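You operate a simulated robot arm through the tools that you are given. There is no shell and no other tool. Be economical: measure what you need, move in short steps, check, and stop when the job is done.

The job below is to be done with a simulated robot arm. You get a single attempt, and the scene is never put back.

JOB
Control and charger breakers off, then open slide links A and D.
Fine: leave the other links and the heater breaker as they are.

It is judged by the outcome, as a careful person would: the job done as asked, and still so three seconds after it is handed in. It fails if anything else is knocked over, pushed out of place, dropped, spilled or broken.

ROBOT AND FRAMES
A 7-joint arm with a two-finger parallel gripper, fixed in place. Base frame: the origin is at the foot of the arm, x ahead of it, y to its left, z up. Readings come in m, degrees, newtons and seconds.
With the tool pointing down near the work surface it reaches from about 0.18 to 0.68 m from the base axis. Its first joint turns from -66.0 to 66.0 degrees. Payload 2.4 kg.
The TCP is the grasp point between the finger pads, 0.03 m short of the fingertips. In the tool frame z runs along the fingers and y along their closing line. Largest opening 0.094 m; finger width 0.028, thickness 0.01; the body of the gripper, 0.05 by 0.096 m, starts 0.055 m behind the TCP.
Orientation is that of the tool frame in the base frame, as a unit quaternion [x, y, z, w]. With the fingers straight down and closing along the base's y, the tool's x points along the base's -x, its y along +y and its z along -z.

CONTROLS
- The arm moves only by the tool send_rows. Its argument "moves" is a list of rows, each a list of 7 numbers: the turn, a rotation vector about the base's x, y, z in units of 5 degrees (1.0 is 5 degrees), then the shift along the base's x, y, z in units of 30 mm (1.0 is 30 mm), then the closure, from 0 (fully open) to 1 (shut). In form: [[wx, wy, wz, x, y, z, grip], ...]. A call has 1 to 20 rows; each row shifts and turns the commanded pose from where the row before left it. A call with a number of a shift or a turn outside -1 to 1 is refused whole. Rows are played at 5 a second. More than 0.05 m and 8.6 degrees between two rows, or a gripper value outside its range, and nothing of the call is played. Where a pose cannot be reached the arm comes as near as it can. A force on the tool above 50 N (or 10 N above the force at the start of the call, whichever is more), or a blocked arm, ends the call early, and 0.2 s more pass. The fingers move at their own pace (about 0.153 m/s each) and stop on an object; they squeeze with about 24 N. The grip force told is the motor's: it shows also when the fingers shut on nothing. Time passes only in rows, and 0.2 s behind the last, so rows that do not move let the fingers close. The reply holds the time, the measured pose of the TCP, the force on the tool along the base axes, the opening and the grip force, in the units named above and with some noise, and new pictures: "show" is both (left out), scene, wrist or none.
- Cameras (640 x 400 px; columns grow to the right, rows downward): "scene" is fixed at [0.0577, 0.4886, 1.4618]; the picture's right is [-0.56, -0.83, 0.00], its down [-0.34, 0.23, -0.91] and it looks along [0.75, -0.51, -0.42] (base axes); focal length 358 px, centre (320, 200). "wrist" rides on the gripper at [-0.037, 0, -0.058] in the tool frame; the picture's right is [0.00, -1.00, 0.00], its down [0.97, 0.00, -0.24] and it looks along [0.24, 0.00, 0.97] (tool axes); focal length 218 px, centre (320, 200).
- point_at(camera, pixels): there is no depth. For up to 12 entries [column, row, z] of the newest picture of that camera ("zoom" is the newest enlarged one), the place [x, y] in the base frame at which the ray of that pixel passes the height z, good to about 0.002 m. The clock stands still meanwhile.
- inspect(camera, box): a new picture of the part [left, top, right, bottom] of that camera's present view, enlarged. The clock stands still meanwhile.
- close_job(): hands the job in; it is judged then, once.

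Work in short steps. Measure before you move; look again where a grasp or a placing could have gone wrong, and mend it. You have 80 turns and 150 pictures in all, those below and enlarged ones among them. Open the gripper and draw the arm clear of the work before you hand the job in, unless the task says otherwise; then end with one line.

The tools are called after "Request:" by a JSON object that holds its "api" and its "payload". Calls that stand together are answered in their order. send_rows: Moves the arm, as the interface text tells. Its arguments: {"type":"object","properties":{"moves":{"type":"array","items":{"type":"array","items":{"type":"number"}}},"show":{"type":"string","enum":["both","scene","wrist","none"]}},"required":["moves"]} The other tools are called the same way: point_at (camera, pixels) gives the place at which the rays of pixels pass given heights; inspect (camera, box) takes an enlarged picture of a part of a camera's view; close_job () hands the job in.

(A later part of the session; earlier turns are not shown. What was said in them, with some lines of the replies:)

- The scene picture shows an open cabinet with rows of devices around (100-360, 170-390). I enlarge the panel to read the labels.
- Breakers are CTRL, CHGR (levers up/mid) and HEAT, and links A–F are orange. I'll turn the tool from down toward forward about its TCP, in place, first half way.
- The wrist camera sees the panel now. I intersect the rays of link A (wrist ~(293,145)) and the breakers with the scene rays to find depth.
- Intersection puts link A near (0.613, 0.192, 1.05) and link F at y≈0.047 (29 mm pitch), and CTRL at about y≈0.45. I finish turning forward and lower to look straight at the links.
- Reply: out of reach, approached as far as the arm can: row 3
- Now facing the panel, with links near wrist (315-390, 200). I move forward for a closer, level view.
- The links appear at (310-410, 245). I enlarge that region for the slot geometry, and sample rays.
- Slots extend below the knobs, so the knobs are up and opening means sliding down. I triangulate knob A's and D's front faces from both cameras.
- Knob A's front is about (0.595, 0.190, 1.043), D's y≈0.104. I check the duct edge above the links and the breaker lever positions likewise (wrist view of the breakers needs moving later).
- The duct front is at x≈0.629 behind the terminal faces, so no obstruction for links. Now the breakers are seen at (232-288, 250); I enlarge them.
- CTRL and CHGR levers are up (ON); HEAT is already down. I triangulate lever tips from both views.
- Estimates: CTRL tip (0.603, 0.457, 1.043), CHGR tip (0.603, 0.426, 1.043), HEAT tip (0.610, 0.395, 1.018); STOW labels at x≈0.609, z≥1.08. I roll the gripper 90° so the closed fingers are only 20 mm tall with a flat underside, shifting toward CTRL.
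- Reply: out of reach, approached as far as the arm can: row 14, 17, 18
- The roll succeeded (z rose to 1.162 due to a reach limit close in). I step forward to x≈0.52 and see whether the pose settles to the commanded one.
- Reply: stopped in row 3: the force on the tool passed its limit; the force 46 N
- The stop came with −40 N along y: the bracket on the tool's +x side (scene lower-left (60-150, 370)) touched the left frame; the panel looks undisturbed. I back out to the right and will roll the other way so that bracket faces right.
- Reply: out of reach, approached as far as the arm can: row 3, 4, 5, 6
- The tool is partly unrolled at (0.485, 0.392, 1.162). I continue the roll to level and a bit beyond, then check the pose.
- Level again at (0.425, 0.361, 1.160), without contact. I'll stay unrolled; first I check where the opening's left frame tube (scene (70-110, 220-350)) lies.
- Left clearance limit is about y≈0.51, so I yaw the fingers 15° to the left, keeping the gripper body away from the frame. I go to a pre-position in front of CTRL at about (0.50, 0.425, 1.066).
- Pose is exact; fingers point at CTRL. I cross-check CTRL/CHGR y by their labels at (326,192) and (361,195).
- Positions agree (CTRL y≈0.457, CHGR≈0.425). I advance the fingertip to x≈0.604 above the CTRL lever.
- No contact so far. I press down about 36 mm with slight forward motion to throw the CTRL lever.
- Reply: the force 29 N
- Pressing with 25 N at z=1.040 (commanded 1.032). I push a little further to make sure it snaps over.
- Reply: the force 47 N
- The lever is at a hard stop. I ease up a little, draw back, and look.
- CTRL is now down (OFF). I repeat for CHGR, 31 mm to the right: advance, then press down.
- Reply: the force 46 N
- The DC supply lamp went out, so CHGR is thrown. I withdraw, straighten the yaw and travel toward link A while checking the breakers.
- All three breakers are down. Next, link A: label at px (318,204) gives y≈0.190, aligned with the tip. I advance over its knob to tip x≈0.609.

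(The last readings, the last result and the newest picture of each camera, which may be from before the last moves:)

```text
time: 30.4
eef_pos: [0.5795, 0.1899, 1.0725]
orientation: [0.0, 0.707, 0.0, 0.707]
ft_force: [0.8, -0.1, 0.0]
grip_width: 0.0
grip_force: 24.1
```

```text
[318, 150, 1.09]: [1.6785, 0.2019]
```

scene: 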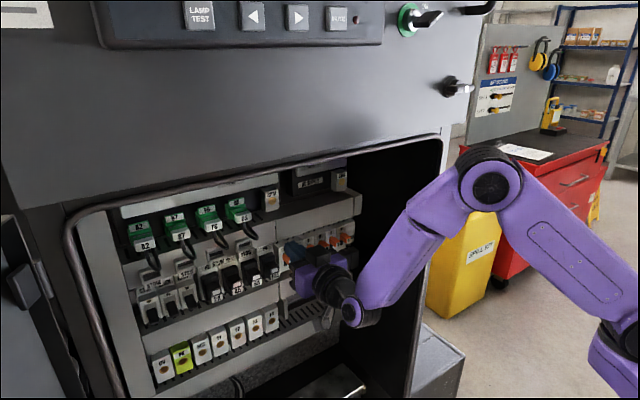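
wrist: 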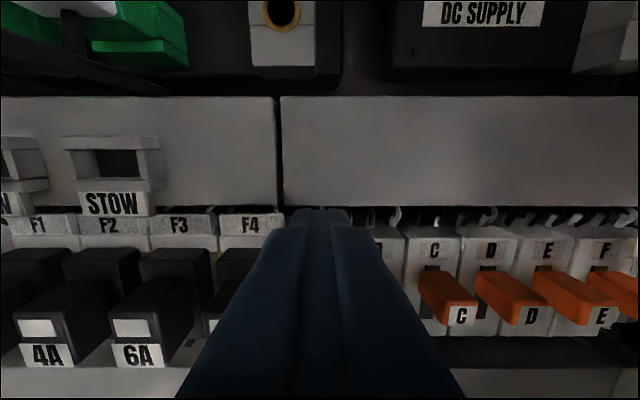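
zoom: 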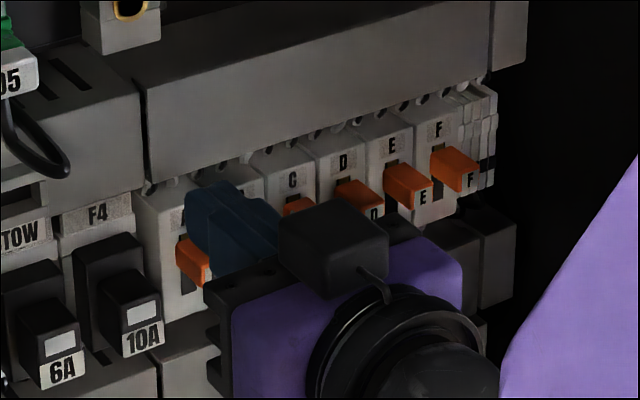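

The finger hovers above knob A. I press down 21 mm in small steps.

Request:
{"api": "send_rows", "payload": {"moves": [[0, 0, 0, 0, 0, -0.2, 1], [0, 0, 0, 0, 0, -0.2, 1], [0, 0, 0, 0, 0, -0.15, 1], [0, 0, 0, 0, 0, -0.15, 1], [0, 0, 0, 0, 0, 0, 1]]}}

Request:
{"api": "inspect", "payload": {"camera": "scene", "box": [260, 200, 370, 290]}}

```text
time: 31.6
eef_pos: [0.5798, 0.1904, 1.0506]
orientation: [-0.001, 0.707, 0.001, 0.707]
ft_force: [0.1, -0.6, -0.4]
grip_width: 0.0003
grip_force: 24.1
```

scene: 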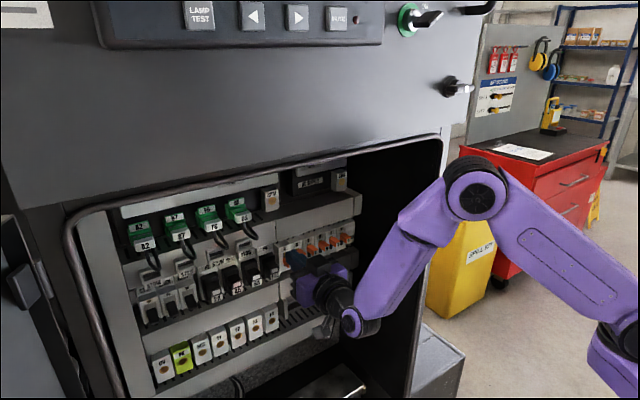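
wrist: 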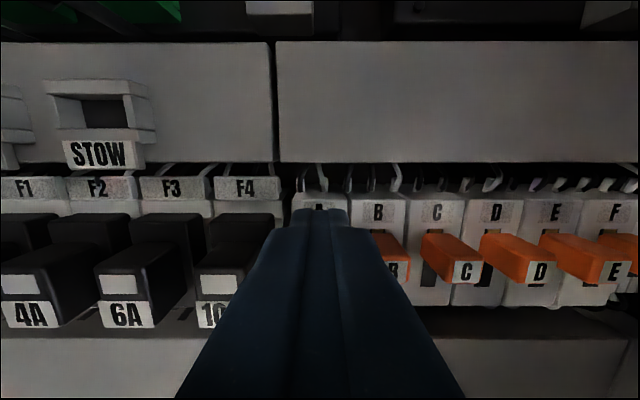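

```text
4.44 times, centred on (315, 245) of scene
```

zoom: 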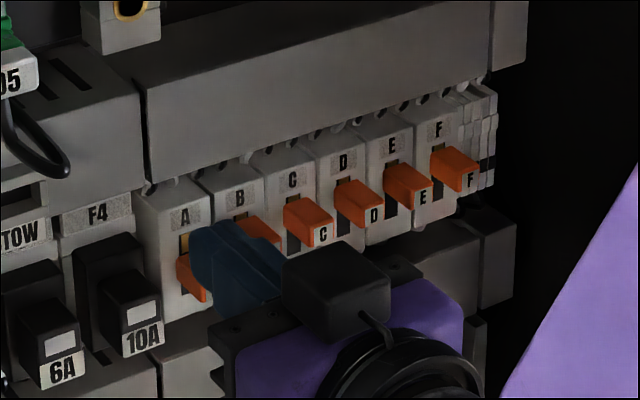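

The slot's top is now exposed above knob A, so it slides; force is still zero. I press further until it stops.

Request:
{"api": "send_rows", "payload": {"moves": [[0, 0, 0, 0, 0, -0.1, 1], [0, 0, 0, 0, 0, -0.1, 1], [0, 0, 0, 0, 0, -0.1, 1], [0, 0, 0, 0, 0, 0, 1]], "show": "none"}}

Request:
{"api": "inspect", "payload": {"camera": "scene", "box": [260, 200, 370, 290]}}

```text
time: 32.6
eef_pos: [0.5799, 0.1895, 1.0419]
orientation: [0.0, 0.706, 0.001, 0.708]
ft_force: [-1.6, -0.5, 7.6]
grip_width: 0.0
grip_force: 23.2
```

```text
4.44 times, centred on (315, 245) of scene
```

zoom: 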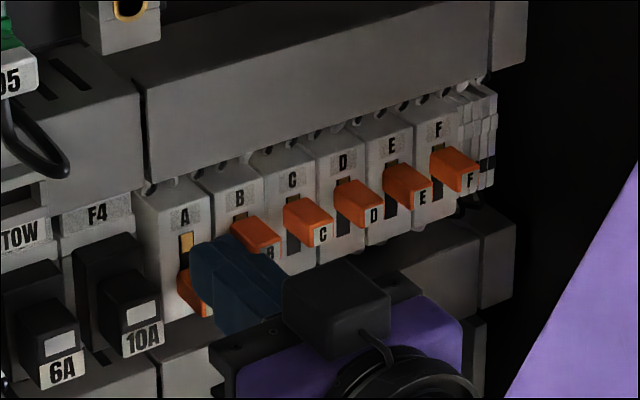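

Force has begun to rise (7.6 N). I push a few millimetres more to ensure the end stop.

Request:
{"api": "send_rows", "payload": {"moves": [[0, 0, 0, 0, 0, -0.1, 1], [0, 0, 0, 0, 0, -0.1, 1], [0, 0, 0, 0, 0, 0, 1]], "show": "none"}}

```text
time: 33.4
eef_pos: [0.5787, 0.1901, 1.0406]
orientation: [0.002, 0.701, 0.002, 0.714]
ft_force: [4.5, 1.4, 31.3]
grip_width: 0.0001
grip_force: 23.8
```

End stop reached (31 N). I lift off, retreat and move across toward D (y≈0.104).

Request:
{"api": "send_rows", "payload": {"moves": [[0, 0, 0, 0, 0, 0.4, 1], [0, 0, 0, -0.8, 0, 0.3, 1], [0, 0, 0, -1, 0, 0.4, 1], [0, 0, 0, -0.9, 0, 0.1, 1], [0, 0, 0, 0, -1, 0, 1], [0, 0, 0, 0, -1, 0, 1], [0, 0, 0, 0, -0.86, 0, 1], [0, 0, 0, 0, 0, 0, 1]]}}

Request:
{"api": "inspect", "payload": {"camera": "wrist", "box": [200, 150, 440, 280]}}

Request:
{"api": "inspect", "payload": {"camera": "scene", "box": [260, 200, 370, 290]}}

```text
time: 35.2
eef_pos: [0.4981, 0.1041, 1.07]
orientation: [-0.001, 0.707, 0.001, 0.707]
ft_force: [0.9, 0.2, 0.4]
grip_width: 0.0
grip_force: 24.2
```

scene: 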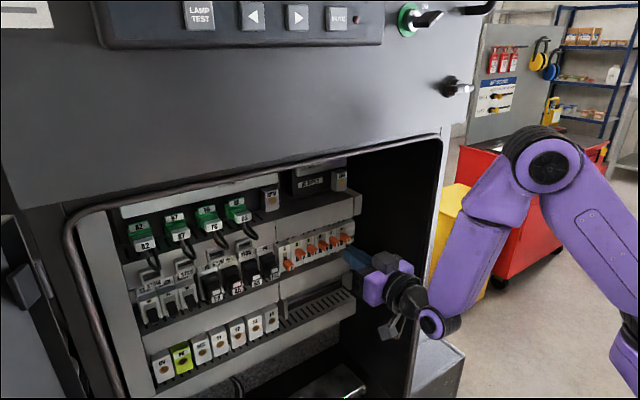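
wrist: 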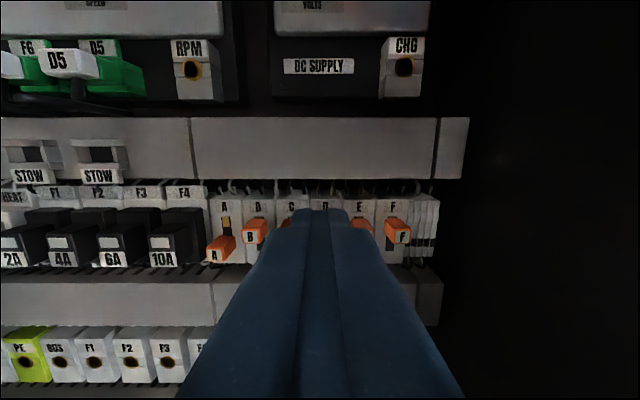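

```text
2.67 times, centred on (320, 215) of wrist
```

zoom: 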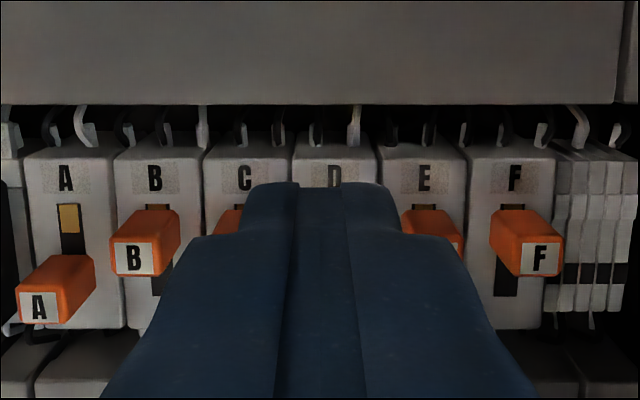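

```text
4.44 times, centred on (315, 245) of scene
```

zoom: 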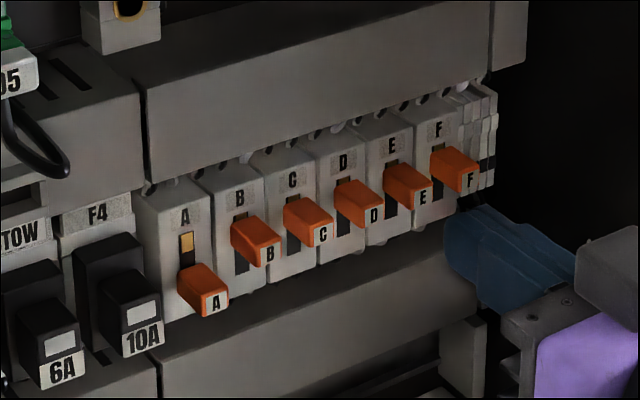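

A is open. D's label at px (325.6,206) implies D's centre y≈0.0995, so I correct by −4.5 mm and advance over knob D.

Request:
{"api": "send_rows", "payload": {"moves": [[0, 0, 0, 0.6, -0.15, 0.05, 1], [0, 0, 0, 0.9, 0, 0, 1], [0, 0, 0, 0.9, 0, 0, 1], [0, 0, 0, 0.3, 0, 0, 1], [0, 0, 0, 0, 0, 0, 1]]}}

Request:
{"api": "inspect", "payload": {"camera": "scene", "box": [280, 200, 370, 280]}}

Request:
{"api": "inspect", "payload": {"camera": "wrist", "box": [220, 180, 420, 310]}}

```text
time: 36.4
eef_pos: [0.5791, 0.0986, 1.0721]
orientation: [-0.001, 0.706, 0.001, 0.708]
ft_force: [-0.1, -1.0, 0.5]
grip_width: 0.0002
grip_force: 24.0
```

scene: 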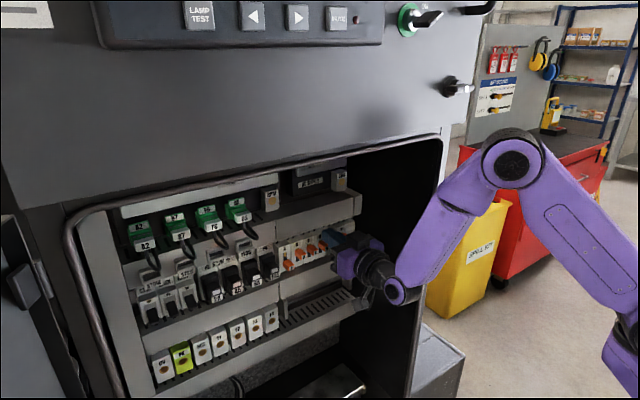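
wrist: 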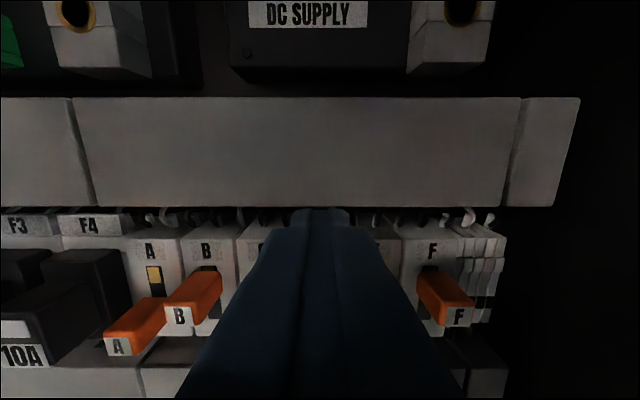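

```text
5.00 times, centred on (325, 240) of scene
```

zoom: 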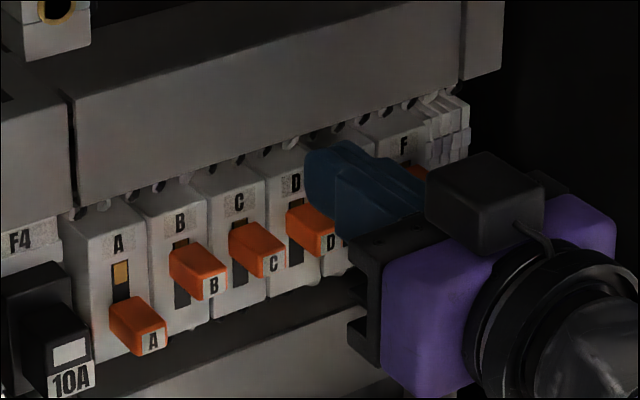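

```text
3.08 times, centred on (320, 245) of wrist
```

zoom: 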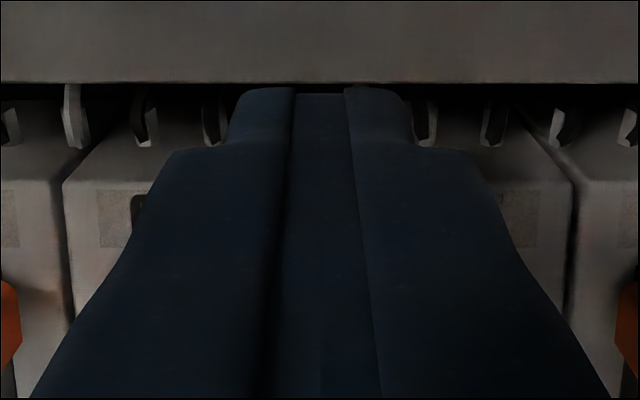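

Wrist labels (A 150, B 206, F 432 → D≈319) put D centred on the tip. I nudge 1 mm left and press down.

Request:
{"api": "send_rows", "payload": {"moves": [[0, 0, 0, 0, 0.04, -0.2, 1], [0, 0, 0, 0, 0, -0.2, 1], [0, 0, 0, 0, 0, -0.15, 1], [0, 0, 0, 0, 0, -0.15, 1], [0, 0, 0, 0, 0, 0, 1]]}}

Request:
{"api": "inspect", "payload": {"camera": "scene", "box": [280, 200, 370, 280]}}

```text
time: 37.6
eef_pos: [0.579, 0.0999, 1.0518]
orientation: [0.0, 0.707, 0.0, 0.707]
ft_force: [0.7, -0.6, -0.2]
grip_width: 0.0
grip_force: 23.9
```

scene: 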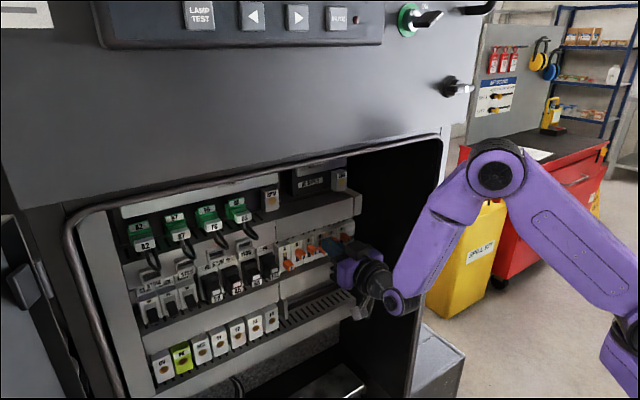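
wrist: 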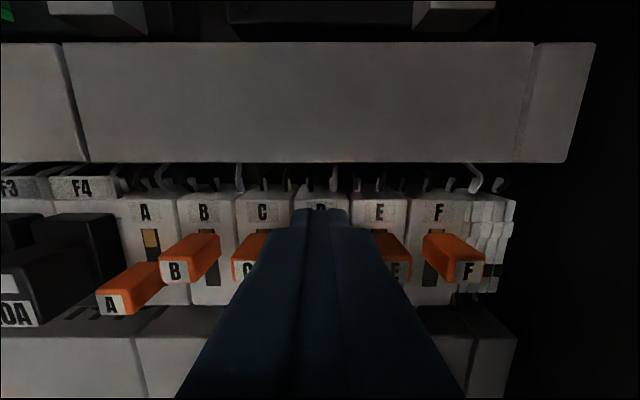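

```text
5.00 times, centred on (325, 240) of scene
```

zoom: 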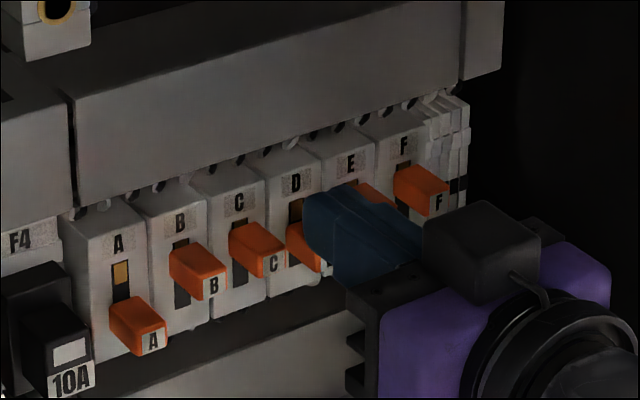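

D is sliding down and E's knob is clear. I continue to the end stop as with A.

Request:
{"api": "send_rows", "payload": {"moves": [[0, 0, 0, 0, 0, -0.1, 1], [0, 0, 0, 0, 0, -0.1, 1], [0, 0, 0, 0, 0, -0.1, 1], [0, 0, 0, 0, 0, -0.1, 1], [0, 0, 0, 0, 0, -0.1, 1], [0, 0, 0, 0, 0, 0, 1]], "show": "none"}}

```text
time: 39.0
eef_pos: [0.5798, 0.1001, 1.0416]
orientation: [0.002, 0.701, 0.001, 0.714]
ft_force: [-5.1, -4.4, 32.4]
grip_width: 0.0
grip_force: 23.7
```

The same end stop is reached (32 N, z=1.0416). I lift off and retreat well clear, opening the gripper outside.

Request:
{"api": "send_rows", "payload": {"moves": [[0, 0, 0, 0, 0, 0.4, 1], [0, 0, 0, -0.8, 0, 0.3, 1], [0, 0, 0, -1, 0, 0.4, 1], [0, 0, 0, -1, 0, 0.4, 1], [0, 0, 0, -1, 0, 0.3, 1], [0, 0, 0, -1, 0, 0.3, 0.5], [0, 0, 0, -1, 0, 0, 0], [0, 0, 0, 0, 0, 0, 0], [0, 0, 0, 0, 0, 0, 0]]}}

Request:
{"api": "inspect", "payload": {"camera": "scene", "box": [120, 180, 370, 340]}}

Request:
{"api": "inspect", "payload": {"camera": "scene", "box": [260, 200, 370, 290]}}

```text
time: 41.0
eef_pos: [0.405, 0.1004, 1.1011]
orientation: [0.001, 0.707, -0.001, 0.708]
ft_force: [-0.6, -0.5, 0.6]
grip_width: 0.0937
grip_force: 0.0
```

scene: 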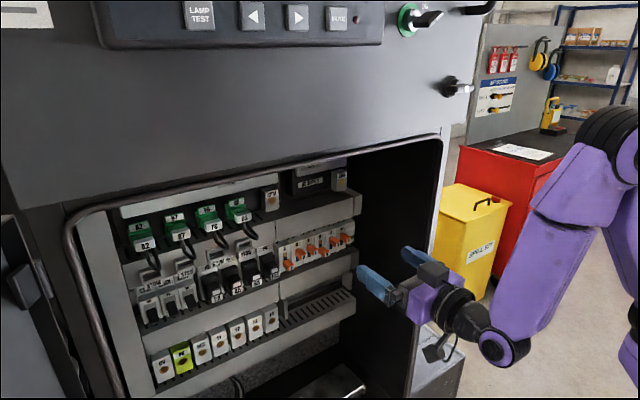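
wrist: 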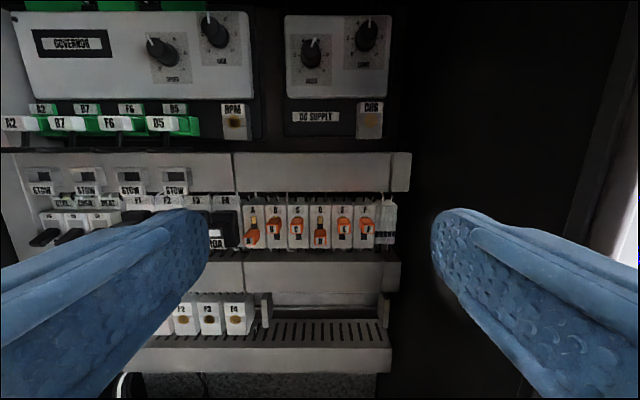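

```text
2.50 times, centred on (245, 260) of scene
```

zoom: 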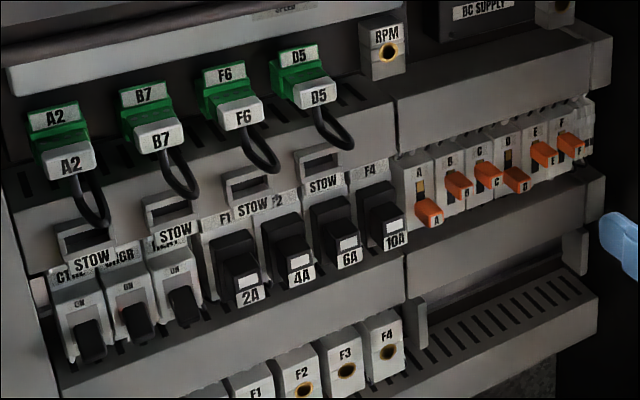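

```text
4.44 times, centred on (315, 245) of scene
```

zoom: 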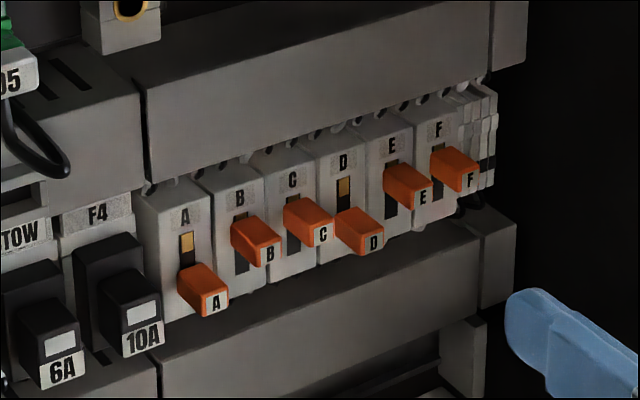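

Links A and D are open and B, C, E and F are still up. CTRL and CHGR are off, and HEAT is unchanged. The arm is at x=0.405, so I draw it back a bit more before handing in.

Request:
{"api": "send_rows", "payload": {"moves": [[0, 0, 0, -1, 0, 0, 0], [0, 0, 0, -1, 0, 0.2, 0], [0, 0, 0, -0.7, 0, 0.2, 0], [0, 0, 0, 0, 0, 0, 0]], "show": "scene"}}

```text
time: 42.0
eef_pos: [0.3249, 0.1026, 1.1121]
orientation: [-0.001, 0.707, 0.001, 0.707]
ft_force: [-0.3, -0.6, -1.2]
grip_width: 0.0939
grip_force: 0.0
out of reach, approached as far as the arm can: row 3
```

scene: 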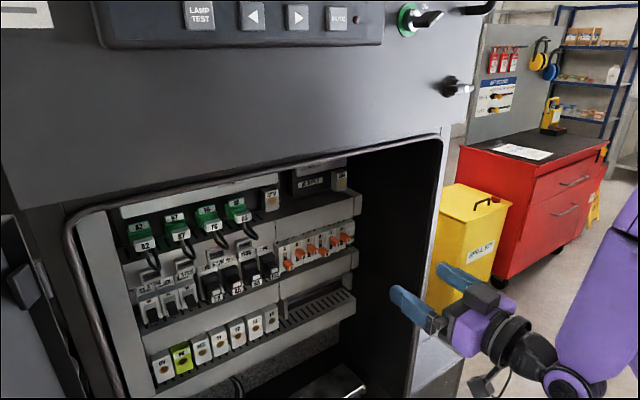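

The arm is clear with the gripper open and the panel is in the requested state, so I hand the job in.

Request:
{"api": "close_job", "payload": {}}

```text
The job is handed in.
```

The control and charger breakers are off and slide links A and D are open; the heater breaker (already off) and the other links are as they were. The arm touched the cabinet's left frame once early on, with no visible effect.
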